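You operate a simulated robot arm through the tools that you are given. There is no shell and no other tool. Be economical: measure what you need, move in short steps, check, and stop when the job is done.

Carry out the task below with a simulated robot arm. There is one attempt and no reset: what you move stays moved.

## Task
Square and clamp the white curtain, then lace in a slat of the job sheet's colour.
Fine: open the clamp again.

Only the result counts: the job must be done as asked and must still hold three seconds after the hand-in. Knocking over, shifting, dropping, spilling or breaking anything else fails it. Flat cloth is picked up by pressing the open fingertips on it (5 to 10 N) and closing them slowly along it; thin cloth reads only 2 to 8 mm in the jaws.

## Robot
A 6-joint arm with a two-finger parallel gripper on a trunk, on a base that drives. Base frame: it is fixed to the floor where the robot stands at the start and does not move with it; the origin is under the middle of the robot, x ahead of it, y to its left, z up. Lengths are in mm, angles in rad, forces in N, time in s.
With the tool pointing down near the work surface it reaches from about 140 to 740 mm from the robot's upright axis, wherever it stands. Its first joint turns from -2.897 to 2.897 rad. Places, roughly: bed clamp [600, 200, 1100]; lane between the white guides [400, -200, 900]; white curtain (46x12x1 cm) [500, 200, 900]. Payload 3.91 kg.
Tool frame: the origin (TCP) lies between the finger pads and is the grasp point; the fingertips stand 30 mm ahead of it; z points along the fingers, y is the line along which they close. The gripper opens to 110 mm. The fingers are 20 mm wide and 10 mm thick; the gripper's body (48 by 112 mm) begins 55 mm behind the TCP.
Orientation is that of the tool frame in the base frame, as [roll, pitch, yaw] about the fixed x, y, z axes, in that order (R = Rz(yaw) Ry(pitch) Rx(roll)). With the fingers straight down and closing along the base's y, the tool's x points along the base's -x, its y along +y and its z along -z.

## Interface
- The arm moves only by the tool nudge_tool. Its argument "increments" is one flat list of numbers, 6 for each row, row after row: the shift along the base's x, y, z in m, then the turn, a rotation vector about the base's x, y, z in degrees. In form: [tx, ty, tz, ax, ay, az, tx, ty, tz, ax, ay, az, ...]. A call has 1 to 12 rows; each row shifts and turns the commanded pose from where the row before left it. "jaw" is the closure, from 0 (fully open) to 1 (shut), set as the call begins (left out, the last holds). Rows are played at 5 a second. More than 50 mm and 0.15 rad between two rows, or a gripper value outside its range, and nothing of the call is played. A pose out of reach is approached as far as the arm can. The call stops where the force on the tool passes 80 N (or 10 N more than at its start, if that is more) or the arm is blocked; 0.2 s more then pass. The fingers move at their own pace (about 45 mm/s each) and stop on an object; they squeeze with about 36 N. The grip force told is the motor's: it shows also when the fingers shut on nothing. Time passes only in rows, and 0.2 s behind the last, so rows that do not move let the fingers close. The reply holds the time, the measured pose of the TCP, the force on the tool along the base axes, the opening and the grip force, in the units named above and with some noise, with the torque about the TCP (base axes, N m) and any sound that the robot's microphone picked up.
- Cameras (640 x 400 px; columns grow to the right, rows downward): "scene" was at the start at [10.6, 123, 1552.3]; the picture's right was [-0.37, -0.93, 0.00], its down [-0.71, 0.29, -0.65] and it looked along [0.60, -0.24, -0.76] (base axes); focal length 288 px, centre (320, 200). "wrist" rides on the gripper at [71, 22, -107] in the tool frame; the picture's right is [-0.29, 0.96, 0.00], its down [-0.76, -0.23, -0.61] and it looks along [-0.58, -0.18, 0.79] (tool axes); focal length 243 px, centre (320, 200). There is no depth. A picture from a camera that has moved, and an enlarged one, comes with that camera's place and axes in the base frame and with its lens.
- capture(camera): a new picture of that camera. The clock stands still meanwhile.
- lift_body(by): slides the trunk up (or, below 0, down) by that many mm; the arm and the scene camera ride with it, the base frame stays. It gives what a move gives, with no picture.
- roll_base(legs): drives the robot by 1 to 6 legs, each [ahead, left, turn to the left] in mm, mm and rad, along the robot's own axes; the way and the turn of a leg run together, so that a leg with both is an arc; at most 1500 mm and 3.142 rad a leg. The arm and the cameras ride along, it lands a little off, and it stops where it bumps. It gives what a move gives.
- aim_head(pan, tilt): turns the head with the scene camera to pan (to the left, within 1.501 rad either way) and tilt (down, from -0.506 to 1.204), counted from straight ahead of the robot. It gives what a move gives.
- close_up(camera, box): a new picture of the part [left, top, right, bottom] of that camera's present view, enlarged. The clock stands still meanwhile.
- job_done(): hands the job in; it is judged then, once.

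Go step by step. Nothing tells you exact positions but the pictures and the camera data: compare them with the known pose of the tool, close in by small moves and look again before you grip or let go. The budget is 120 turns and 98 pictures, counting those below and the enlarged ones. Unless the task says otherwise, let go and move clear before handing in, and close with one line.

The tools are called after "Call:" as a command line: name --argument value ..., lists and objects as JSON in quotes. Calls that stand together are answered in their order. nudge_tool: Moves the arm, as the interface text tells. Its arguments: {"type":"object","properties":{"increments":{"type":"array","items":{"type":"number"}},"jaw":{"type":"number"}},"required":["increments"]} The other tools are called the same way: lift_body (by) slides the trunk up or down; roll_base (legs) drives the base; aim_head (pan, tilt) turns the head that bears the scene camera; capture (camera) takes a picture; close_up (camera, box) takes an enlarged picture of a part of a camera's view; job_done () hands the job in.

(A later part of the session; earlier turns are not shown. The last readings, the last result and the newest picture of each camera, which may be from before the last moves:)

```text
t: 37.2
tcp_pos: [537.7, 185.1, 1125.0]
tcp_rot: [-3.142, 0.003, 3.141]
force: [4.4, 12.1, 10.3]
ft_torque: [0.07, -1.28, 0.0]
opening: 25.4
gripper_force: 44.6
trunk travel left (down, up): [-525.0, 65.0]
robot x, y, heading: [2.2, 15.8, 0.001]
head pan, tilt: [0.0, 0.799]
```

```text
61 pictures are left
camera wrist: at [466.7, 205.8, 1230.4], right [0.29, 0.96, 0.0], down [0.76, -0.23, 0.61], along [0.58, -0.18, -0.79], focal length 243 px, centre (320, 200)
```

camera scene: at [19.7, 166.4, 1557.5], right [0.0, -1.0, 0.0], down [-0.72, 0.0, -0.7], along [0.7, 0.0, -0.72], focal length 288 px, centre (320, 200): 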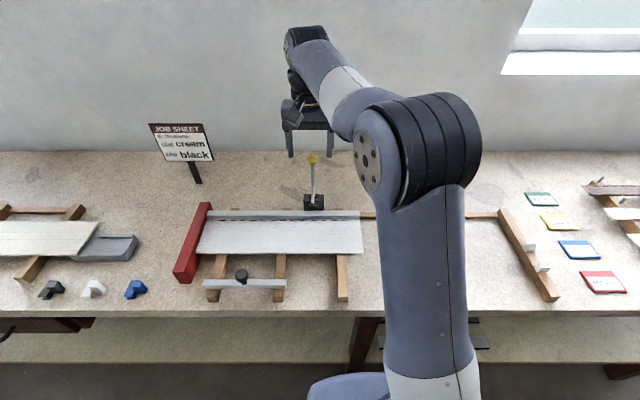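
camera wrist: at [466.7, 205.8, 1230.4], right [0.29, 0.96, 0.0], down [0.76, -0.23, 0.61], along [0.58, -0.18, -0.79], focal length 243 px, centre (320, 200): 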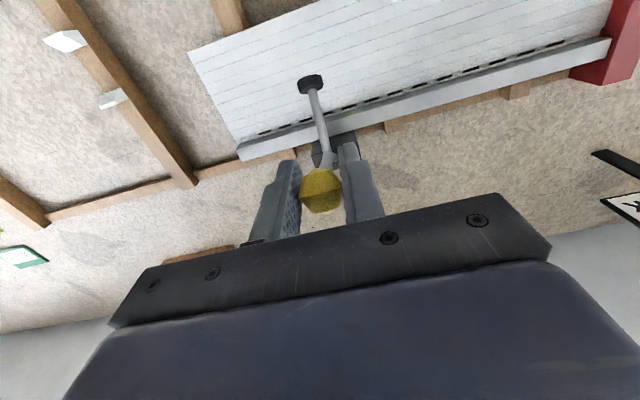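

The foot is coming down with the lever. Continue the arc.

Call:
nudge_tool --increments '[-0.0065, 0.001, -0.0025, 0, 0, 0, -0.0065, 0, -0.003, 0, 0, 0, -0.0062, 0, -0.0036, 0, 0, 0, -0.0062, 0, -0.0038, 0, 0, 0]'

Call:
nudge_tool --increments '[-0.006, 0, -0.004, 0, 0, 0, -0.006, 0, -0.0042, 0, 0, 0, -0.0057, 0, -0.0045, 0, 0, 0, -0.0056, 0, -0.0047, 0, 0, 0]'

Call:
capture --camera "wrist"

Call:
capture --camera "scene"

```text
t: 38.2
tcp_pos: [512.9, 184.9, 1110.3]
tcp_rot: [-3.141, -0.002, 3.141]
force: [2.1, 11.8, 11.9]
ft_torque: [-0.02, -1.24, 0.04]
opening: 25.4
gripper_force: 45.1
trunk travel left (down, up): [-525.0, 65.0]
robot x, y, heading: [3.7, 11.3, -0.001]
head pan, tilt: [0.0, 0.799]
```

```text
t: 39.2
tcp_pos: [489.6, 184.2, 1092.5]
tcp_rot: [-3.141, -0.001, 3.142]
force: [5.4, 14.7, 5.8]
ft_torque: [-0.03, -1.23, 0.03]
opening: 25.4
gripper_force: 44.7
trunk travel left (down, up): [-525.0, 65.0]
robot x, y, heading: [-3.2, 15.4, -0.001]
head pan, tilt: [0.0, 0.799]
```

```text
60 pictures are left
camera wrist: at [419.4, 206.0, 1198.7], right [0.29, 0.96, 0.0], down [0.76, -0.23, 0.61], along [0.58, -0.18, -0.79], focal length 243 px, centre (320, 200)
```

wrist: 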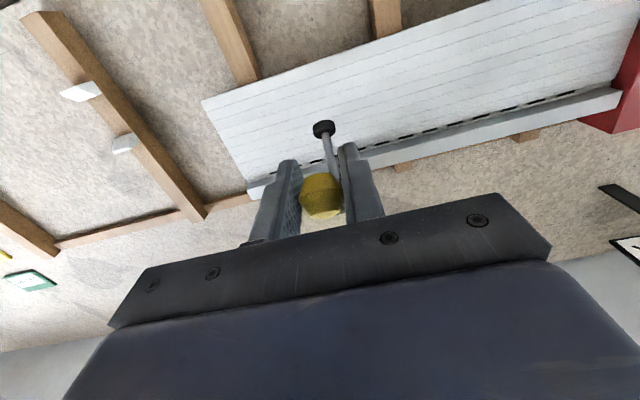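

```text
59 pictures are left
camera scene: at [19.7, 168.3, 1557.3], right [0.0, -1.0, 0.0], down [-0.72, 0.0, -0.7], along [0.7, 0.0, -0.72], focal length 288 px, centre (320, 200)
```

scene: 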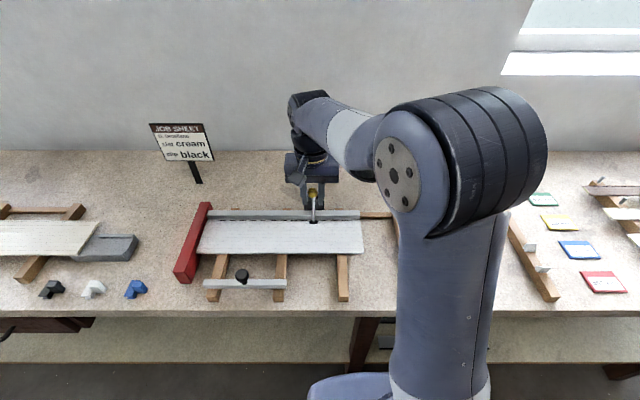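

Circle fit: pivot ≈[630,·,931], r≈212. Continuing the arc until the foot bears on the curtain.

Call:
nudge_tool --increments '[-0.0054, 0, -0.005, 0, 0, 0, -0.0053, 0, -0.0052, 0, 0, 0, -0.005, 0, -0.0054, 0, 0, 0, -0.0049, 0, -0.0056, 0, 0, 0]'

Call:
nudge_tool --increments '[-0.0046, 0, -0.0058, 0, 0, 0, -0.0045, 0, -0.0059, 0, 0, 0]'

Call:
close_up --camera "scene" --box '[240, 150, 400, 250]'

Call:
capture --camera "wrist"

```text
t: 40.2
tcp_pos: [469.6, 185.8, 1071.7]
tcp_rot: [-3.14, 0.001, -3.142]
force: [7.3, 6.1, 4.7]
ft_torque: [-0.06, -1.23, 0.05]
opening: 25.3
gripper_force: 44.6
trunk travel left (down, up): [-525.0, 65.0]
robot x, y, heading: [1.6, 13.3, -0.0]
head pan, tilt: [0.0, 0.799]
```

```text
t: 40.9
tcp_pos: [460.0, 185.5, 1059.5]
tcp_rot: [3.141, 0.0, -3.141]
force: [11.9, 6.8, 1.4]
ft_torque: [-0.06, -1.18, 0.0]
opening: 25.3
gripper_force: 44.4
trunk travel left (down, up): [-525.0, 65.0]
robot x, y, heading: [-1.9, 14.2, 0.001]
head pan, tilt: [0.0, 0.799]
```

```text
4.00 times, centred on (320, 200) of scene
camera zoom: at [20.8, 167.2, 1557.4], right [0.0, -1.0, 0.0], down [-0.72, 0.0, -0.7], along [0.7, 0.0, -0.72], focal length 1153 px, centre (320, 200)
```

zoom: 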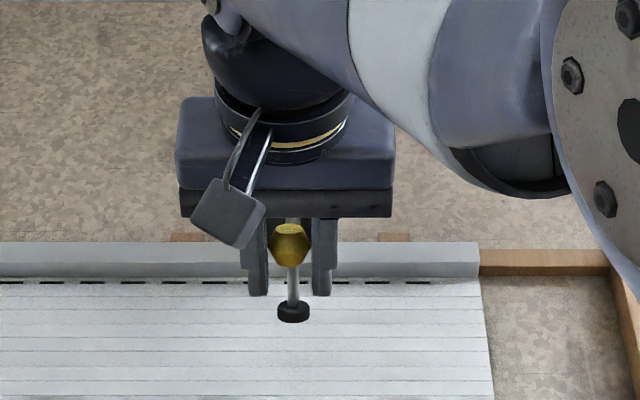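

```text
57 pictures are left
camera wrist: at [390.1, 206.0, 1165.1], right [0.29, 0.96, 0.0], down [0.76, -0.23, 0.61], along [0.58, -0.18, -0.79], focal length 243 px, centre (320, 200)
```

wrist: 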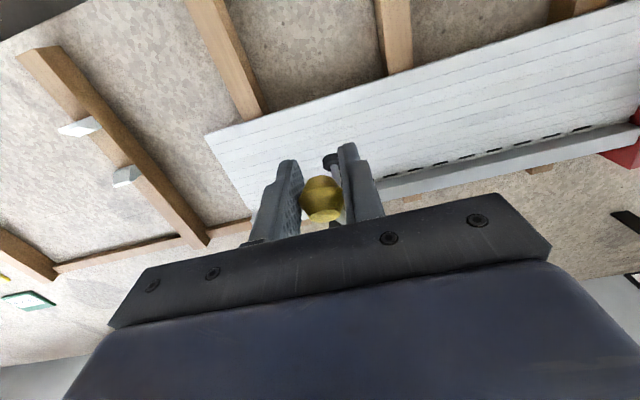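

Foot still ~50 mm above the curtain. Continue.

Call:
nudge_tool --increments '[-0.0035, 0, -0.0062, 0, 0, 0, -0.0036, 0, -0.0063, 0, 0, 0, -0.0034, 0, -0.0064, 0, 0, 0, -0.0032, 0, -0.0065, 0, 0, 0]'

Call:
nudge_tool --increments '[-0.0025, 0, -0.0066, 0, 0, 0, -0.0022, 0, -0.0067, 0, 0, 0]'

Call:
close_up --camera "scene" --box '[240, 150, 400, 250]'

```text
t: 41.9
tcp_pos: [447.6, 185.0, 1034.0]
tcp_rot: [-3.141, 0.0, 3.141]
force: [6.1, 12.3, 6.3]
ft_torque: [-0.1, -1.25, 0.05]
opening: 25.6
gripper_force: 44.8
trunk travel left (down, up): [-525.0, 65.0]
robot x, y, heading: [-2.1, 14.3, 0.001]
head pan, tilt: [0.0, 0.799]
```

```text
t: 42.5
tcp_pos: [441.7, 186.4, 1021.2]
tcp_rot: [-3.14, 0.0, -3.141]
force: [5.7, 14.5, 6.3]
ft_torque: [-0.1, -1.2, 0.11]
opening: 25.5
gripper_force: 45.4
trunk travel left (down, up): [-525.0, 65.0]
robot x, y, heading: [1.5, 15.7, 0.002]
head pan, tilt: [0.0, 0.799]
```

```text
4.00 times, centred on (320, 200) of scene
camera zoom: at [19.7, 168.2, 1557.3], right [0.0, -1.0, 0.0], down [-0.72, 0.0, -0.7], along [0.7, 0.0, -0.72], focal length 1153 px, centre (320, 200)
```

zoom: 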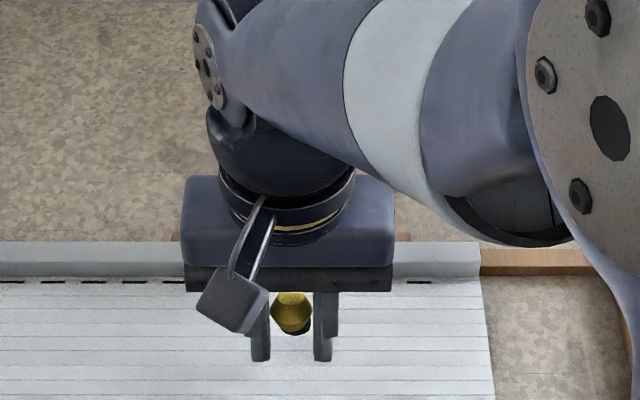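

Still some way. Continue carefully.

Call:
nudge_tool --increments '[-0.0022, 0, -0.0068, 0, 0, 0, -0.002, 0, -0.0069, 0, 0, 0]'

Call:
nudge_tool --increments '[-0.002, 0, -0.007, 0, 0, 0, -0.002, 0, -0.007, 0, 0, 0]'

Call:
nudge_tool --increments '[-0.0018, 0, -0.007, 0, 0, 0, -0.0014, 0, -0.007, 0, 0, 0]'

Call:
capture --camera "wrist"

```text
t: 43.0
tcp_pos: [437.4, 185.8, 1007.0]
tcp_rot: [-3.139, 0.001, 3.141]
force: [6.9, 10.8, 6.7]
ft_torque: [-0.11, -1.23, 0.11]
opening: 25.5
gripper_force: 44.9
trunk travel left (down, up): [-525.0, 65.0]
robot x, y, heading: [1.4, 14.1, -0.001]
head pan, tilt: [0.0, 0.799]
```

```text
t: 43.6
tcp_pos: [434.6, 185.4, 993.4]
tcp_rot: [3.141, 0.0, -3.141]
force: [12.4, 4.0, 5.2]
ft_torque: [-0.11, -1.16, 0.01]
opening: 25.4
gripper_force: 45.4
trunk travel left (down, up): [-525.0, 65.0]
robot x, y, heading: [-1.7, 14.2, -0.007]
head pan, tilt: [0.0, 0.799]
```

```text
t: 44.2
tcp_pos: [430.3, 185.8, 984.7]
tcp_rot: [3.14, 0.006, 3.139]
force: [12.4, -4.9, 40.4]
ft_torque: [0.0, -0.22, -0.06]
opening: 25.6
gripper_force: 44.8
trunk travel left (down, up): [-525.0, 65.0]
robot x, y, heading: [1.9, 11.5, 0.0]
head pan, tilt: [0.0, 0.799]
```

```text
55 pictures are left
camera wrist: at [359.6, 205.8, 1088.9], right [0.29, 0.96, 0.0], down [0.76, -0.23, 0.61], along [0.59, -0.18, -0.79], focal length 243 px, centre (320, 200)
```

wrist: 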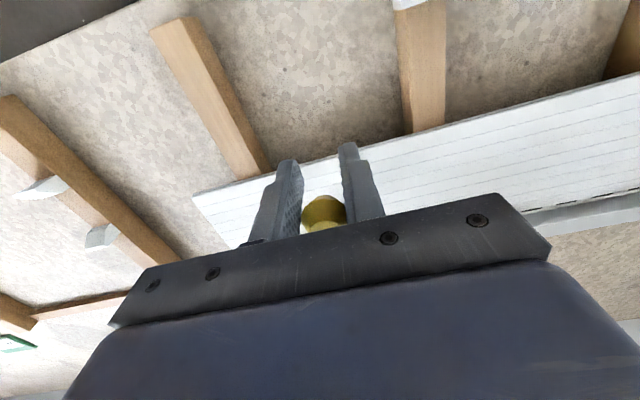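

The foot bears (40 N). Press a little more to seat/latch, watching for a sound.

Call:
nudge_tool --increments '[-0.0003, 0, -0.002, 0, 0, 0, 0, 0, -0.001, 0, 0, 0, 0, 0, 0, 0, 0, 0]'

Call:
nudge_tool --increments '[0, 0, -0.001, 0, 0, 0, 0, 0, 0, 0, 0, 0]'

```text
t: 45.0
tcp_pos: [429.0, 185.4, 979.7]
tcp_rot: [3.141, 0.003, 3.139]
force: [2.9, -3.1, 41.9]
ft_torque: [0.05, -0.05, 0.02]
opening: 25.2
gripper_force: 44.9
trunk travel left (down, up): [-525.0, 65.0]
robot x, y, heading: [-1.8, 16.2, -0.003]
head pan, tilt: [0.0, 0.799]
```

```text
t: 45.6
tcp_pos: [429.4, 184.6, 979.5]
tcp_rot: [3.139, 0.004, 3.141]
force: [-0.5, -2.0, 45.7]
ft_torque: [0.04, -0.47, -0.04]
opening: 25.1
gripper_force: 44.6
trunk travel left (down, up): [-525.0, 65.0]
robot x, y, heading: [0.1, 14.2, -0.001]
head pan, tilt: [0.0, 0.799]
```

It yielded a few mm at constant force (perhaps the toggle). Press a little further.

Call:
nudge_tool --increments '[0, 0, -0.0015, 0, 0, 0, 0, 0, -0.0015, 0, 0, 0, 0, 0, 0, 0, 0, 0]'

Call:
nudge_tool --increments '[0, 0, -0.0015, 0, 0, 0, 0, 0, -0.0015, 0, 0, 0, 0, 0, 0, 0, 0, 0]'

Call:
close_up --camera "scene" --box '[240, 150, 400, 250]'

```text
t: 46.5
tcp_pos: [427.8, 185.1, 974.8]
tcp_rot: [3.14, 0.001, 3.14]
force: [-7.9, 3.9, 34.6]
ft_torque: [0.0, -0.49, 0.08]
opening: 24.7
gripper_force: 44.6
trunk travel left (down, up): [-525.0, 65.0]
robot x, y, heading: [0.5, 16.8, 0.001]
head pan, tilt: [0.0, 0.799]
```

```text
t: 47.2
tcp_pos: [427.4, 185.2, 970.3]
tcp_rot: [3.141, 0.003, -3.142]
force: [-20.3, 3.8, 40.1]
ft_torque: [-0.12, -0.62, -0.01]
opening: 24.1
gripper_force: 44.8
trunk travel left (down, up): [-525.0, 65.0]
robot x, y, heading: [-2.2, 11.4, 0.002]
head pan, tilt: [0.0, 0.799]
```

```text
4.00 times, centred on (320, 200) of scene
camera zoom: at [14.4, 165.9, 1557.7], right [0.0, -1.0, 0.0], down [-0.71, 0.0, -0.7], along [0.7, 0.0, -0.71], focal length 1153 px, centre (320, 200)
```

zoom: 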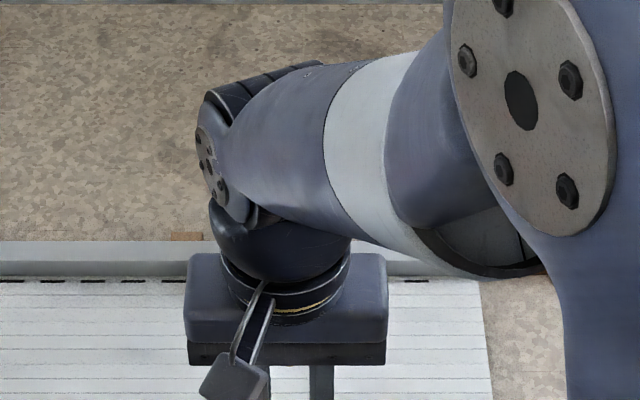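

The jaws are slipping down the knob, so it's seated. Release, rise, and look whether the lever stays down.

Call:
nudge_tool --increments '[0, 0, 0, 0, 0, 0, 0, 0, 0, 0, 0, 0, 0, 0, 0.03, 0, 0, 0, 0, 0, 0.04, 0, 0, 0, 0, 0, 0.04, 0, 0, 0, -0.04, -0.02, 0, 0, 0, 0, -0.03, -0.04, 0, 0, 0, 0, -0.03, -0.04, 0, 0, 0, 0, -0.02, -0.045, 0, 0, 0, 0, 0, -0.05, 0, 0, 0, 0]' --jaw 0.4

Call:
capture --camera "scene"

Call:
close_up --camera "scene" --box '[180, 170, 400, 307]'

```text
t: 49.5
tcp_pos: [309.3, -12.5, 1078.6]
tcp_rot: [3.14, 0.0, -3.141]
force: [-0.7, -0.4, 0.2]
ft_torque: [-0.04, 0.0, -0.04]
opening: 66.0
gripper_force: 0.1
trunk travel left (down, up): [-525.0, 65.0]
robot x, y, heading: [5.0, 14.0, -0.002]
head pan, tilt: [0.0, 0.799]
```

```text
53 pictures are left
camera scene: at [19.4, 166.3, 1557.5], right [0.0, -1.0, 0.0], down [-0.72, 0.0, -0.7], along [0.7, 0.0, -0.72], focal length 288 px, centre (320, 200)
```

scene: 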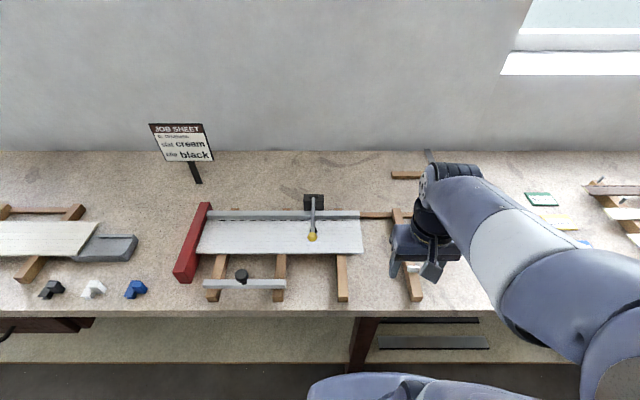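

```text
2.91 times, centred on (290, 238) of scene
camera zoom: at [19.4, 166.3, 1557.5], right [0.0, -1.0, 0.0], down [-0.72, 0.0, -0.7], along [0.7, 0.0, -0.72], focal length 838 px, centre (407, 88)
```

zoom: 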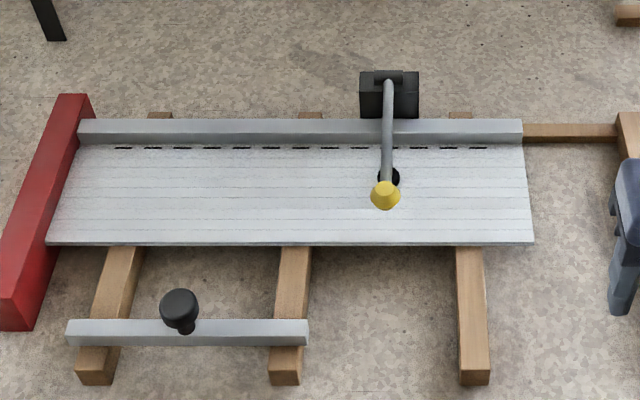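

Clamp is down and holds; the curtain is flush to fence and stop. Next the cream slat (second from the back, about x 576–620, y -697…-1152). I drive right to face its middle.

Call:
roll_base --legs '[[0, -900, 0]]'

Call:
nudge_tool --increments '[0, 0, 0, 0, 0, 8, 0, 0, 0, 0, 0, 8, 0, 0, 0, 0, 0, 8, 0, 0, 0, 0, 0, 8, 0, 0, 0, 0, 0, 8, 0, 0, 0, 0, 0, 8, 0, 0, 0, 0, 0, 8, 0, 0, 0, 0, 0, 8, 0, 0, 0, 0, 0, 8, 0, 0, 0, 0, 0, 8, 0, 0, 0, 0, 0, 8, 0, 0, 0, 0, 0, 2]' --jaw 0.3

Call:
aim_head --pan -0.2 --tilt 0.8

Call:
capture --camera "scene"

```text
t: 54.2
tcp_pos: [310.0, -909.0, 1078.0]
tcp_rot: [-3.142, -0.001, 3.141]
force: [0.4, 0.2, 0.3]
ft_torque: [-0.02, -0.02, 0.02]
opening: 65.9
gripper_force: 0.1
trunk travel left (down, up): [-525.0, 65.0]
robot x, y, heading: [1.7, -877.3, -0.002]
head pan, tilt: [0.0, 0.799]
```

```text
t: 56.8
tcp_pos: [311.1, -907.5, 1077.4]
tcp_rot: [3.142, -0.001, -1.569]
force: [0.2, 0.9, 0.0]
ft_torque: [0.01, 0.06, 0.03]
opening: 76.7
gripper_force: 0.0
trunk travel left (down, up): [-525.0, 65.0]
robot x, y, heading: [1.5, -878.3, -0.003]
head pan, tilt: [0.0, 0.799]
```

```text
t: 57.5
tcp_pos: [310.6, -908.7, 1078.5]
tcp_rot: [-3.141, 0.002, -1.571]
force: [0.1, 1.5, 0.8]
ft_torque: [0.03, -0.02, -0.03]
opening: 76.8
gripper_force: 0.0
trunk travel left (down, up): [-525.0, 65.0]
robot x, y, heading: [0.6, -884.1, -0.003]
head pan, tilt: [-0.201, 0.799]
```

```text
51 pictures are left
camera scene: at [17.9, -745.8, 1557.5], right [-0.2, -0.98, 0.0], down [-0.7, 0.14, -0.7], along [0.68, -0.14, -0.72], focal length 288 px, centre (320, 200)
```

scene: 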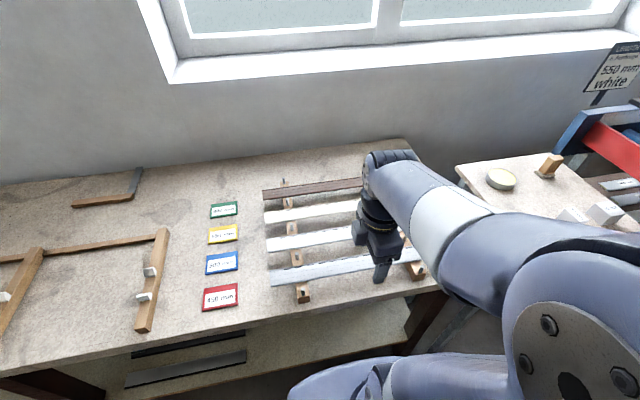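

Move over the cream slat's middle at a safe height and look through the wrist camera.

Call:
nudge_tool --increments '[0.048, -0.003, 0, 0, 0, 0, 0.048, -0.003, 0, 0, 0, 0, 0.048, -0.003, 0, 0, 0, 0, 0.048, -0.003, 0, 0, 0, 0, 0.048, -0.003, 0, 0, 0, 0, 0.047, -0.003, 0, 0, 0, 0, 0, 0, -0.04, 0, 0, 0]'

Call:
capture --camera "wrist"

Call:
close_up --camera "scene" --box '[250, 130, 490, 310]'

```text
t: 59.1
tcp_pos: [598.5, -926.4, 1038.3]
tcp_rot: [3.14, 0.0, -1.571]
force: [0.4, -0.8, 0.0]
ft_torque: [0.0, 0.04, 0.02]
opening: 76.8
gripper_force: 0.1
trunk travel left (down, up): [-525.0, 65.0]
robot x, y, heading: [-0.4, -883.3, 0.004]
head pan, tilt: [-0.201, 0.799]
```

```text
50 pictures are left
camera wrist: at [576.5, -997.9, 1144.5], right [-0.96, 0.29, 0.0], down [0.23, 0.76, 0.61], along [0.18, 0.58, -0.79], focal length 243 px, centre (320, 200)
```

wrist: 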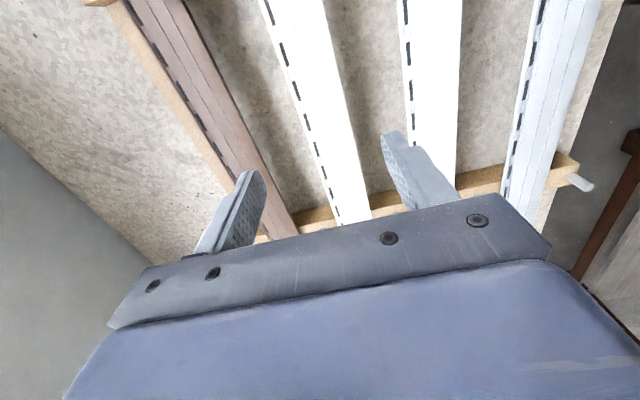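

```text
2.22 times, centred on (370, 220) of scene
camera zoom: at [18.4, -745.9, 1557.5], right [-0.2, -0.98, 0.0], down [-0.7, 0.14, -0.7], along [0.68, -0.14, -0.72], focal length 640 px, centre (209, 156)
```

zoom: 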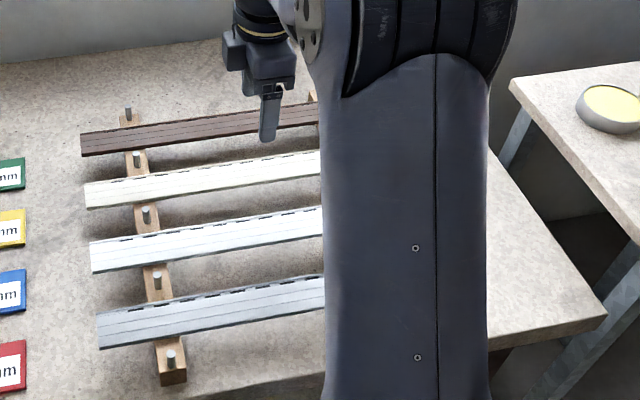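

Cream slat at x≈576–617, top z≈905; the TCP is centred over it. Descend in two parts and check before closing.

Call:
nudge_tool --increments '[-0.001, 0, -0.04, 0, 0, 0, 0, 0, -0.04, 0, 0, 0, 0, 0, -0.025, 0, 0, 0, 0, 0, -0.012, 0, 0, 0]'

Call:
capture --camera "wrist"

```text
t: 60.1
tcp_pos: [595.6, -925.9, 920.4]
tcp_rot: [3.14, -0.001, -1.57]
force: [-0.5, -0.4, 0.4]
ft_torque: [0.0, -0.01, -0.03]
opening: 77.2
gripper_force: 0.1
trunk travel left (down, up): [-525.0, 65.0]
robot x, y, heading: [-0.2, -882.3, -0.001]
head pan, tilt: [-0.201, 0.799]
```

```text
48 pictures are left
camera wrist: at [574.4, -997.7, 1026.4], right [-0.96, 0.29, 0.0], down [0.23, 0.76, 0.61], along [0.18, 0.58, -0.79], focal length 243 px, centre (320, 200)
```

wrist: 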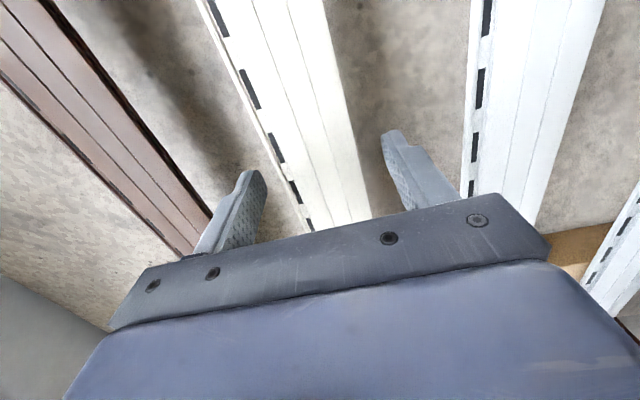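

Slat lies between the fingers. Close.

Call:
nudge_tool --increments '[0, 0, 0, 0, 0, 0, 0, 0, 0, 0, 0, 0, 0, 0, 0, 0, 0, 0, 0, 0, 0, 0, 0, 0]' --jaw 1

Call:
nudge_tool --increments '[0, 0, 0.01, 0, 0, 0, 0, 0, 0.01, 0, 0, 0, 0, 0, 0.02, 0, 0, 0]'

Call:
capture --camera "wrist"

Call:
close_up --camera "scene" --box '[250, 130, 490, 310]'

```text
t: 61.1
tcp_pos: [594.5, -926.1, 921.0]
tcp_rot: [-3.141, 0.001, -1.572]
force: [0.3, 0.3, 0.8]
ft_torque: [-0.02, -0.01, -0.01]
opening: 44.5
gripper_force: 35.8
trunk travel left (down, up): [-525.0, 65.0]
robot x, y, heading: [1.0, -880.4, 0.004]
head pan, tilt: [-0.201, 0.799]
```

```text
t: 61.9
tcp_pos: [595.7, -925.7, 959.2]
tcp_rot: [-3.141, -0.001, -1.572]
force: [-0.3, 0.1, -0.3]
ft_torque: [0.0, 0.03, -0.01]
opening: 44.5
gripper_force: 36.2
trunk travel left (down, up): [-525.0, 65.0]
robot x, y, heading: [-0.6, -876.2, -0.002]
head pan, tilt: [-0.201, 0.799]
```

```text
47 pictures are left
camera wrist: at [573.5, -998.6, 1065.5], right [-0.96, 0.29, 0.0], down [0.23, 0.76, 0.61], along [0.18, 0.58, -0.79], focal length 243 px, centre (320, 200)
```

wrist: 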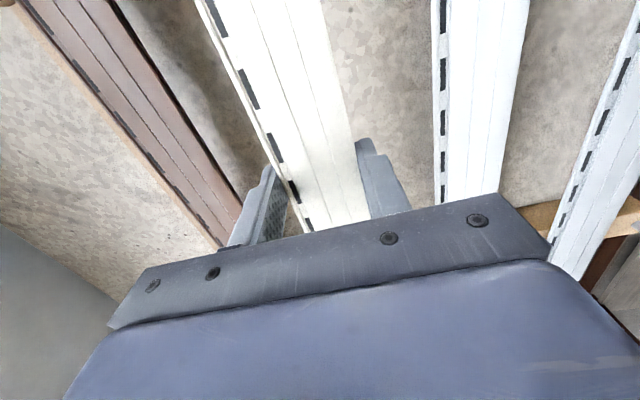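

```text
2.22 times, centred on (370, 220) of scene
camera zoom: at [18.1, -745.8, 1557.5], right [-0.2, -0.98, 0.0], down [-0.7, 0.14, -0.7], along [0.68, -0.14, -0.72], focal length 640 px, centre (209, 156)
```

zoom: 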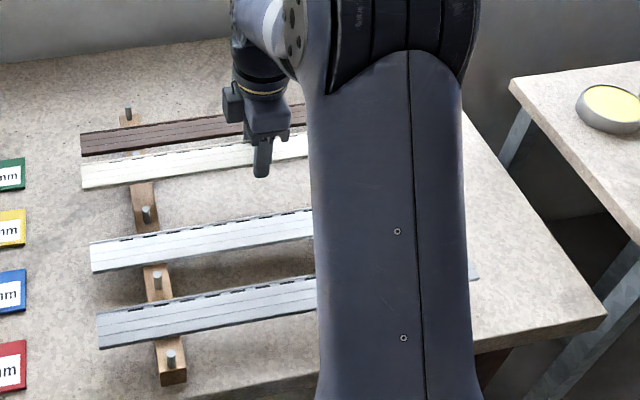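

Cream slat is in hand (44.5 mm). Lift higher, pull in to x≈480, and drive left to the lane.

Call:
nudge_tool --increments '[0, 0, 0.04, 0, 0, 0, 0, 0, 0.045, 0, 0, 0, -0.04, 0, 0, 0, 0, 0, -0.04, 0, 0, 0, 0, 0, -0.04, 0, 0, 0, 0, 0]'

Call:
roll_base --legs '[[0, 720, 0]]'

Call:
aim_head --pan 0.0 --tilt 0.85

Call:
capture --camera "scene"

Call:
capture --camera "wrist"

```text
t: 63.1
tcp_pos: [474.3, -928.6, 1042.5]
tcp_rot: [3.14, -0.001, -1.571]
force: [0.1, -0.8, 0.0]
ft_torque: [0.0, -0.01, 0.01]
opening: 44.5
gripper_force: 35.3
trunk travel left (down, up): [-525.0, 65.0]
robot x, y, heading: [-0.2, -878.9, 0.0]
head pan, tilt: [-0.201, 0.799]
```

```text
t: 67.0
tcp_pos: [484.4, -230.3, 1042.9]
tcp_rot: [-3.141, -0.001, -1.601]
force: [0.0, 0.0, -0.2]
ft_torque: [0.03, -0.01, 0.01]
opening: 44.2
gripper_force: 35.7
trunk travel left (down, up): [-525.0, 65.0]
robot x, y, heading: [10.4, -167.3, -0.03]
head pan, tilt: [-0.201, 0.799]
```

```text
t: 67.7
tcp_pos: [484.1, -230.5, 1043.4]
tcp_rot: [-3.141, 0.001, -1.601]
force: [-0.5, 0.0, 0.5]
ft_torque: [0.01, 0.01, -0.01]
opening: 44.4
gripper_force: 35.5
trunk travel left (down, up): [-525.0, 65.0]
robot x, y, heading: [13.4, -171.4, -0.034]
head pan, tilt: [0.0, 0.85]
```

```text
45 pictures are left
camera scene: at [32.2, -18.3, 1553.5], right [-0.03, -1.0, 0.0], down [-0.75, 0.02, -0.66], along [0.66, -0.02, -0.75], focal length 288 px, centre (320, 200)
```

scene: 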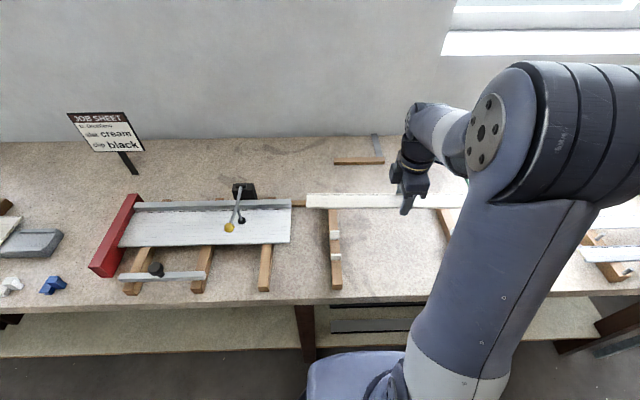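

```text
44 pictures are left
camera wrist: at [460.8, -301.5, 1149.1], right [-0.95, 0.32, 0.0], down [0.25, 0.75, 0.61], along [0.19, 0.58, -0.79], focal length 243 px, centre (320, 200)
```

wrist: 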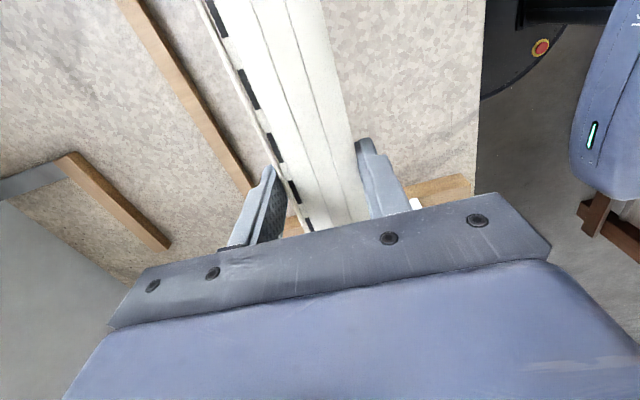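

Base turned slightly (-0.03 rad); I'll correct the tool yaw. First measure the guides precisely.

Call:
nudge_tool --increments '[0, 0, 0, 0, 0, 1.75, 0, 0, 0, 0, 0, 0]'

Call:
close_up --camera "scene" --box '[300, 190, 380, 300]'

Call:
capture --camera "wrist"

```text
t: 68.3
tcp_pos: [484.4, -229.9, 1044.4]
tcp_rot: [-3.141, 0.0, -1.569]
force: [0.0, 0.1, 0.2]
ft_torque: [-0.03, 0.01, 0.01]
opening: 44.4
gripper_force: 35.9
trunk travel left (down, up): [-525.0, 65.0]
robot x, y, heading: [10.6, -168.2, -0.031]
head pan, tilt: [0.0, 0.85]
```

```text
3.64 times, centred on (340, 245) of scene
camera zoom: at [32.2, -18.2, 1553.5], right [-0.03, -1.0, 0.0], down [-0.75, 0.02, -0.66], along [0.66, -0.02, -0.75], focal length 1048 px, centre (247, 36)
```

zoom: 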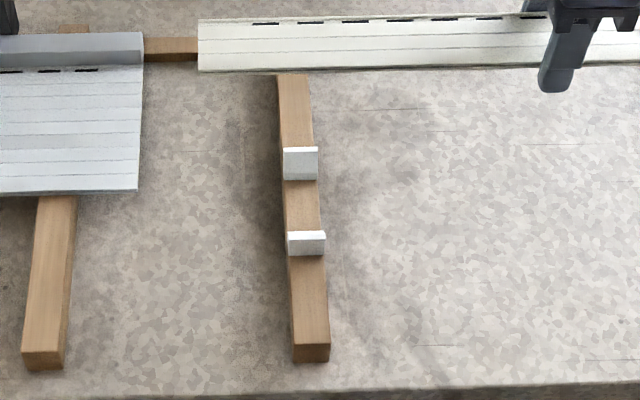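

```text
42 pictures are left
camera wrist: at [463.0, -301.8, 1149.5], right [-0.96, 0.29, 0.0], down [0.23, 0.76, 0.61], along [0.18, 0.58, -0.79], focal length 243 px, centre (320, 200)
```

wrist: 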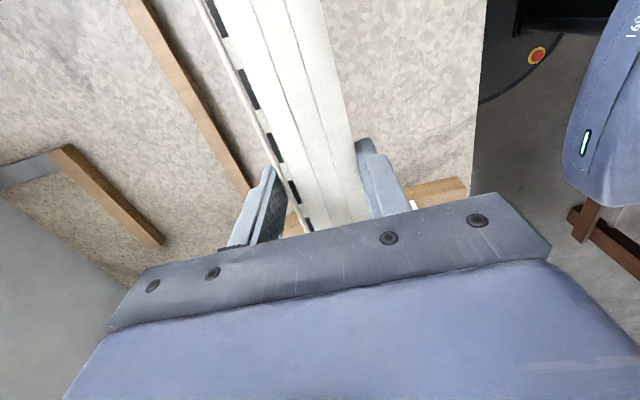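

Lane (between the wedge guides at their base) ≈ x 424–469, centre ≈446; slat is centred in the jaws with left end at about TCP+230. Move over the lane with slat's left end short of the curtain, and check from the wrist.

Call:
nudge_tool --increments '[-0.019, 0.017, 0, 0, 0, 0, -0.019, 0.017, 0, 0, 0, 0, 0, 0, -0.04, 0, 0, 0, 0, 0, -0.03, 0, 0, 0]'

Call:
close_up --camera "scene" --box '[270, 180, 390, 300]'

Call:
capture --camera "wrist"

```text
t: 69.3
tcp_pos: [443.8, -193.4, 974.4]
tcp_rot: [3.141, 0.0, -1.571]
force: [0.0, -0.1, -0.2]
ft_torque: [-0.01, 0.0, -0.01]
opening: 44.2
gripper_force: 36.7
trunk travel left (down, up): [-525.0, 65.0]
robot x, y, heading: [11.2, -166.2, -0.029]
head pan, tilt: [0.0, 0.85]
```

```text
3.33 times, centred on (330, 240) of scene
camera zoom: at [32.6, -18.3, 1553.5], right [-0.03, -1.0, 0.0], down [-0.75, 0.02, -0.66], along [0.66, -0.02, -0.75], focal length 961 px, centre (287, 67)
```

zoom: 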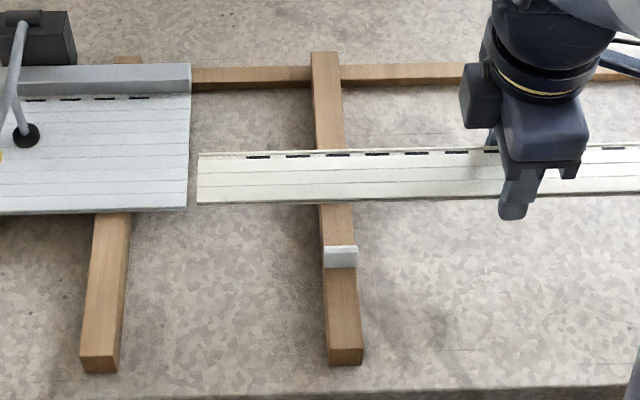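

```text
40 pictures are left
camera wrist: at [423.0, -266.9, 1080.3], right [-0.96, 0.29, 0.0], down [0.23, 0.76, 0.61], along [0.18, 0.58, -0.79], focal length 243 px, centre (320, 200)
```

wrist: 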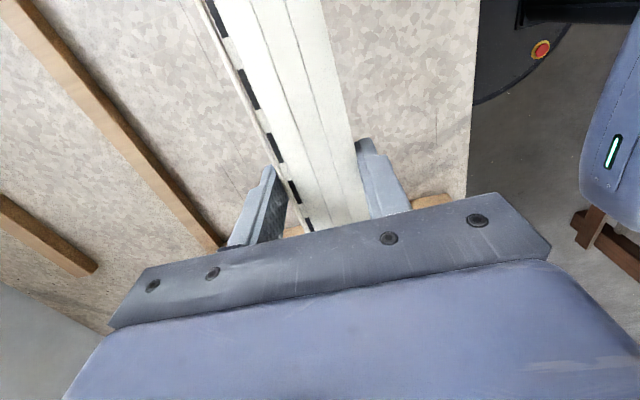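

Lower to just above the guides and compare slat edges with guides.

Call:
nudge_tool --increments '[0, 0, -0.015, 0, 0, 0, 0, 0, -0.012, 0, 0, 0]'

Call:
close_up --camera "scene" --box '[290, 210, 370, 270]'

```text
t: 69.9
tcp_pos: [446.5, -194.8, 945.8]
tcp_rot: [-3.142, 0.0, -1.569]
force: [-0.3, 0.0, -0.1]
ft_torque: [0.04, -0.01, 0.01]
opening: 44.1
gripper_force: 35.6
trunk travel left (down, up): [-525.0, 65.0]
robot x, y, heading: [10.6, -169.6, -0.033]
head pan, tilt: [0.0, 0.85]
```

```text
6.67 times, centred on (330, 240) of scene
camera zoom: at [32.4, -18.2, 1553.5], right [-0.03, -1.0, 0.0], down [-0.75, 0.02, -0.66], along [0.66, -0.02, -0.75], focal length 1921 px, centre (253, -67)
```

zoom: 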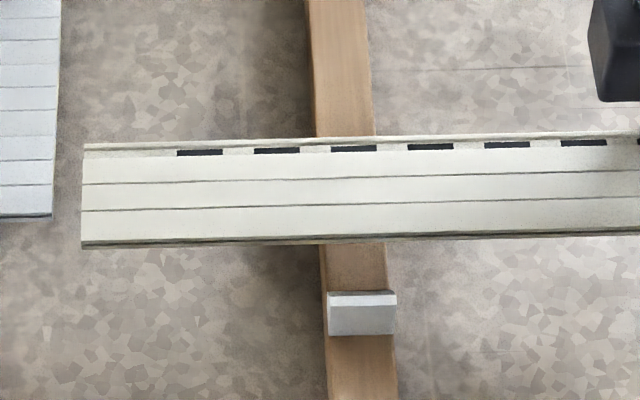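

Slat sits between the guides' tops. Lower gently with force watch.

Call:
nudge_tool --increments '[0, 0, -0.008, 0, 0, 0, 0, 0, -0.006, 0, 0, 0]'

Call:
nudge_tool --increments '[0, 0, -0.004, 0, 0, 0, 0, 0, -0.003, 0, 0, 0]'

Call:
close_up --camera "scene" --box '[290, 210, 370, 270]'

```text
t: 70.5
tcp_pos: [445.7, -196.4, 932.1]
tcp_rot: [-3.141, -0.002, -1.569]
force: [0.0, -0.1, -1.2]
ft_torque: [-0.03, 0.02, -0.03]
opening: 44.4
gripper_force: 36.2
trunk travel left (down, up): [-525.0, 65.0]
robot x, y, heading: [13.2, -173.6, -0.028]
head pan, tilt: [0.0, 0.85]
```

```text
t: 71.1
tcp_pos: [444.7, -196.5, 925.1]
tcp_rot: [3.141, -0.002, -1.571]
force: [-6.3, -1.2, 9.3]
ft_torque: [-0.08, -0.15, -0.1]
opening: 44.4
gripper_force: 36.3
trunk travel left (down, up): [-525.0, 65.0]
robot x, y, heading: [11.1, -167.8, -0.03]
head pan, tilt: [0.0, 0.85]
```

```text
6.67 times, centred on (330, 240) of scene
camera zoom: at [30.8, -18.2, 1553.8], right [-0.03, -1.0, 0.0], down [-0.75, 0.02, -0.66], along [0.66, -0.02, -0.75], focal length 1921 px, centre (253, -67)
```

zoom: 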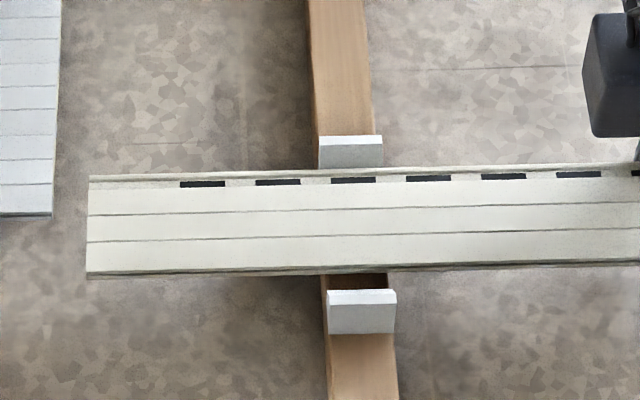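

Touching the far guide's slope (-6 N in x). Shift 3 mm toward me and continue lowering.

Call:
nudge_tool --increments '[-0.003, 0, 0, 0, 0, 0, 0, 0, -0.003, 0, 0, 0]'

Call:
nudge_tool --increments '[0, 0, -0.003, 0, 0, 0, 0, 0, -0.002, 0, 0, 0]'

Call:
close_up --camera "scene" --box '[290, 210, 370, 270]'

```text
t: 71.7
tcp_pos: [442.4, -195.8, 923.0]
tcp_rot: [-3.141, 0.0, -1.568]
force: [-2.9, 0.6, 5.0]
ft_torque: [-0.01, -0.11, -0.02]
opening: 44.7
gripper_force: 35.9
trunk travel left (down, up): [-525.0, 65.0]
robot x, y, heading: [9.2, -169.8, -0.03]
head pan, tilt: [0.0, 0.85]
```

```text
t: 72.3
tcp_pos: [441.4, -195.9, 917.9]
tcp_rot: [3.141, 0.001, -1.571]
force: [-8.3, 0.1, 1.4]
ft_torque: [-0.06, 0.04, -0.04]
opening: 44.2
gripper_force: 35.3
trunk travel left (down, up): [-525.0, 65.0]
robot x, y, heading: [12.3, -170.2, -0.027]
head pan, tilt: [0.0, 0.85]
```

```text
6.67 times, centred on (330, 240) of scene
camera zoom: at [31.1, -18.3, 1553.5], right [-0.03, -1.0, 0.0], down [-0.75, 0.02, -0.66], along [0.66, -0.02, -0.75], focal length 1921 px, centre (253, -67)
```

zoom: 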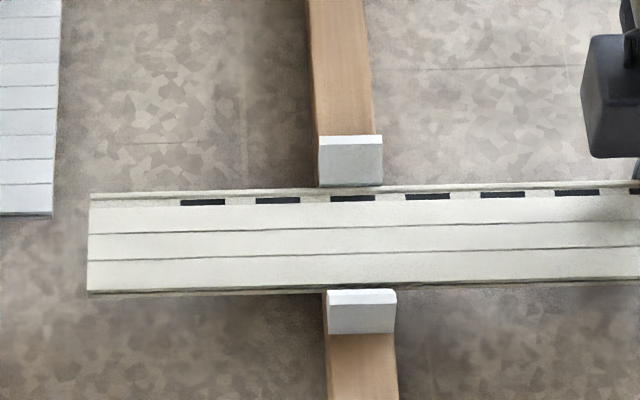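

Seating in; still a bit of far-guide push. Shift 2 mm more and lower.

Call:
nudge_tool --increments '[-0.002, 0, 0, 0, 0, 0, 0, 0, -0.002, 0, 0, 0, 0, 0, -0.002, 0, 0, 0]'

Call:
nudge_tool --increments '[0, 0, -0.002, 0, 0, 0, 0, 0, -0.002, 0, 0, 0]'

Call:
close_up --camera "scene" --box '[290, 210, 370, 270]'

```text
t: 73.1
tcp_pos: [440.9, -195.9, 915.8]
tcp_rot: [-3.14, 0.001, -1.57]
force: [-3.2, -0.8, 14.6]
ft_torque: [0.2, 0.3, 0.0]
opening: 44.5
gripper_force: 35.9
trunk travel left (down, up): [-525.0, 65.0]
robot x, y, heading: [9.9, -170.4, -0.033]
head pan, tilt: [0.0, 0.85]
```

```text
t: 73.7
tcp_pos: [441.9, -195.5, 912.1]
tcp_rot: [-3.134, 0.001, -1.572]
force: [0.9, -3.2, 44.1]
ft_torque: [-0.05, 0.32, -0.03]
opening: 44.4
gripper_force: 36.7
trunk travel left (down, up): [-525.0, 65.0]
robot x, y, heading: [8.4, -172.2, -0.03]
head pan, tilt: [0.0, 0.85]
```

```text
6.67 times, centred on (330, 240) of scene
camera zoom: at [29.6, -18.4, 1554.1], right [-0.03, -1.0, 0.0], down [-0.75, 0.02, -0.66], along [0.66, -0.02, -0.75], focal length 1921 px, centre (253, -67)
```

zoom: 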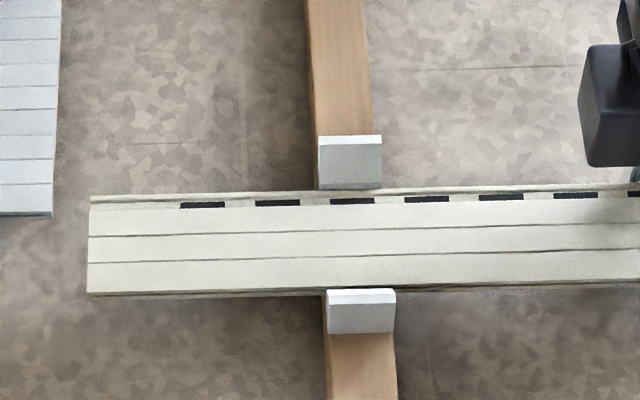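

Seated on the bearers (44 N down, no side force). Relieve, open, rise, and go behind the slat's right end with closed fingers.

Call:
nudge_tool --increments '[0, 0, 0.004, 0, 0, 0, 0, 0, 0, 0, 0, 0]' --jaw 0.35

Call:
nudge_tool --increments '[0, 0, 0.04, 0, 0, 0, 0, 0, 0.04, 0, 0, 0, 0, -0.05, 0, 0, 0, 0, 0, -0.05, 0, 0, 0, 0, 0, -0.05, 0, 0, 0, 0, 0, -0.05, 0, 0, 0, 0, 0, -0.05, 0, 0, 0, 0, 0, -0.02, 0, 0, 0, 0]'

Call:
capture --camera "wrist"

Call:
capture --camera "scene"

```text
t: 74.3
tcp_pos: [440.5, -195.8, 913.4]
tcp_rot: [3.141, -0.001, -1.567]
force: [0.7, 0.2, -0.8]
ft_torque: [0.02, 0.01, -0.01]
opening: 71.3
gripper_force: 0.1
trunk travel left (down, up): [-525.0, 65.0]
robot x, y, heading: [12.3, -171.7, -0.027]
head pan, tilt: [0.0, 0.85]
```

```text
t: 76.1
tcp_pos: [437.2, -467.0, 994.9]
tcp_rot: [3.141, 0.0, -1.569]
force: [-0.4, -0.4, -0.4]
ft_torque: [0.01, 0.0, 0.02]
opening: 71.8
gripper_force: 0.1
trunk travel left (down, up): [-525.0, 65.0]
robot x, y, heading: [11.0, -170.5, -0.026]
head pan, tilt: [0.0, 0.85]
```

```text
35 pictures are left
camera wrist: at [417.1, -539.7, 1100.6], right [-0.96, 0.29, 0.0], down [0.23, 0.76, 0.61], along [0.18, 0.58, -0.79], focal length 243 px, centre (320, 200)
```

wrist: 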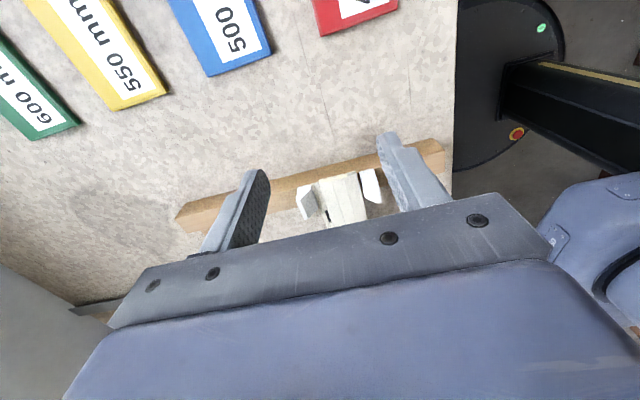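

```text
34 pictures are left
camera scene: at [32.1, -18.5, 1553.5], right [-0.03, -1.0, 0.0], down [-0.75, 0.02, -0.66], along [0.66, -0.02, -0.75], focal length 288 px, centre (320, 200)
```

scene: 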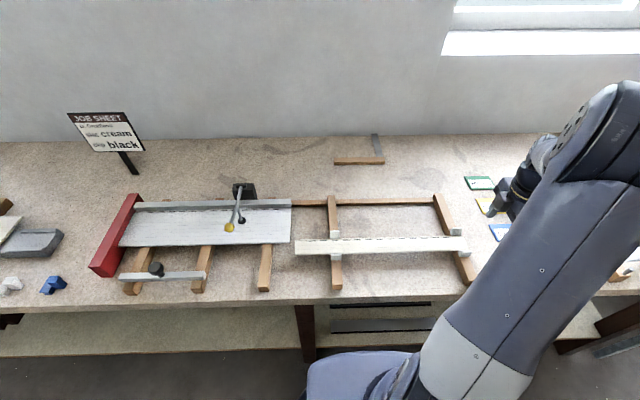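

Slat lies straight in both guides; right end ≈ y -415. Close fingers and descend behind it to slat height.

Call:
nudge_tool --increments '[0.003, 0, -0.04, 0, 0, 0, 0, 0, -0.028, 0, 0, 0, 0, 0, 0, 0, 0, 0, 0, 0, 0, 0, 0, 0]' --jaw 1

Call:
capture --camera "wrist"

```text
t: 77.1
tcp_pos: [443.5, -466.2, 926.5]
tcp_rot: [3.141, 0.001, -1.568]
force: [-0.4, 0.5, -0.6]
ft_torque: [0.0, 0.0, -0.02]
opening: 0.0
gripper_force: 17.2
trunk travel left (down, up): [-525.0, 65.0]
robot x, y, heading: [9.7, -174.5, -0.032]
head pan, tilt: [0.0, 0.85]
```

```text
33 pictures are left
camera wrist: at [422.1, -537.5, 1032.9], right [-0.96, 0.29, 0.0], down [0.23, 0.76, 0.61], along [0.18, 0.58, -0.79], focal length 243 px, centre (320, 200)
```

wrist: 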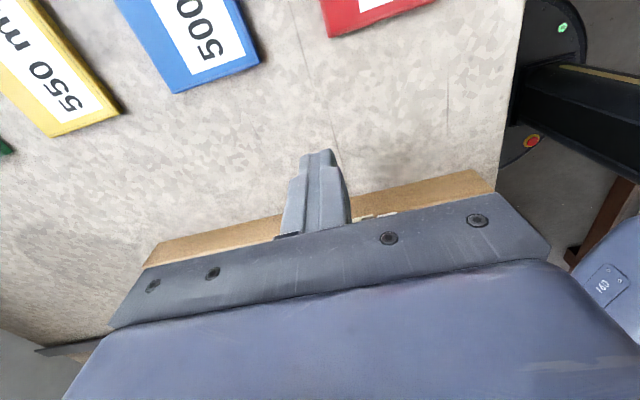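

Advance toward the slat end in small steps.

Call:
nudge_tool --increments '[0, 0.015, 0, 0, 0, 0, 0, 0.015, 0, 0, 0, 0, 0, 0.01, 0, 0, 0, 0, 0, 0.005, 0, 0, 0, 0, 0, 0.005, 0, 0, 0, 0]'

Call:
close_up --camera "scene" --box '[270, 200, 510, 290]'

```text
t: 78.3
tcp_pos: [444.6, -422.5, 927.1]
tcp_rot: [-3.138, -0.004, -1.572]
force: [-4.8, -32.1, 3.8]
ft_torque: [-0.8, 0.41, 0.13]
opening: 0.0
gripper_force: 35.8
trunk travel left (down, up): [-525.0, 65.0]
robot x, y, heading: [8.6, -173.9, -0.033]
head pan, tilt: [0.0, 0.85]
```

```text
2.67 times, centred on (390, 245) of scene
camera zoom: at [31.7, -22.2, 1553.9], right [-0.03, -1.0, 0.0], down [-0.75, 0.03, -0.66], along [0.66, -0.02, -0.75], focal length 768 px, centre (133, 80)
```

zoom: 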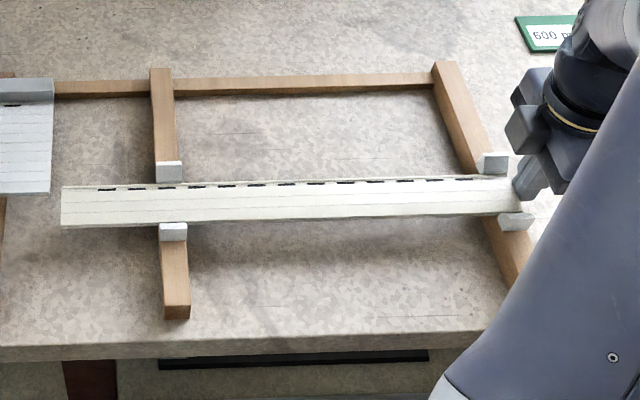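

In contact at 32 N; slat seems to have shifted ~5 mm. Push a bit more and compare.

Call:
nudge_tool --increments '[0, 0.003, 0, 0, 0, 0, 0, 0.003, 0, 0, 0, 0]'

Call:
close_up --camera "scene" --box '[270, 200, 350, 260]'

```text
t: 78.9
tcp_pos: [444.6, -421.5, 927.9]
tcp_rot: [-3.134, -0.008, -1.572]
force: [-3.2, -70.8, 7.8]
ft_torque: [-1.85, 1.0, 0.12]
opening: 0.0
gripper_force: 35.5
trunk travel left (down, up): [-525.0, 65.0]
robot x, y, heading: [12.0, -172.0, -0.029]
head pan, tilt: [0.0, 0.85]
```

```text
6.67 times, centred on (310, 230) of scene
camera zoom: at [31.8, -26.7, 1554.4], right [-0.03, -1.0, -0.01], down [-0.75, 0.03, -0.66], along [0.66, -0.02, -0.75], focal length 1921 px, centre (387, 0)
```

zoom: 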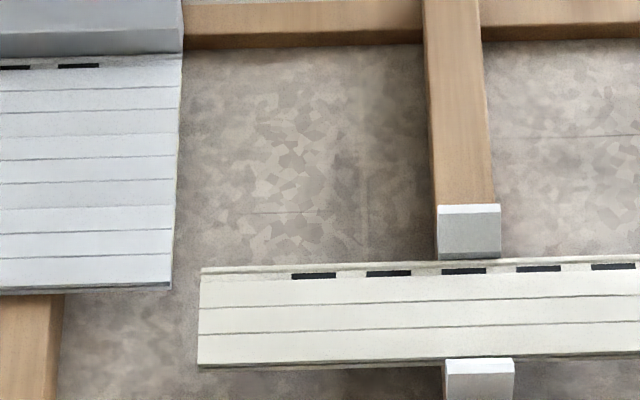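

It's hard-blocked (71 N) without motion; something is wrong at the right end. Back off and look closely.

Call:
nudge_tool --increments '[0, -0.01, 0, 0, 0, 0, 0, -0.01, 0, 0, 0, 0]'

Call:
close_up --camera "scene" --box '[420, 200, 500, 260]'

```text
t: 79.5
tcp_pos: [442.3, -425.4, 923.5]
tcp_rot: [3.136, 0.009, -1.567]
force: [0.4, 0.0, 0.1]
ft_torque: [-0.01, 0.0, 0.0]
opening: 0.0
gripper_force: 35.7
trunk travel left (down, up): [-525.0, 65.0]
robot x, y, heading: [11.8, -171.8, -0.029]
head pan, tilt: [0.0, 0.85]
```

```text
6.67 times, centred on (460, 230) of scene
camera zoom: at [32.0, -17.0, 1553.2], right [-0.03, -1.0, 0.0], down [-0.75, 0.02, -0.66], along [0.66, -0.02, -0.75], focal length 1921 px, centre (-613, 0)
```

zoom: 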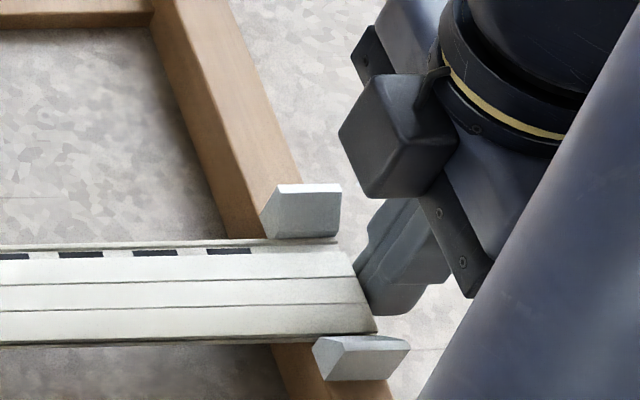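

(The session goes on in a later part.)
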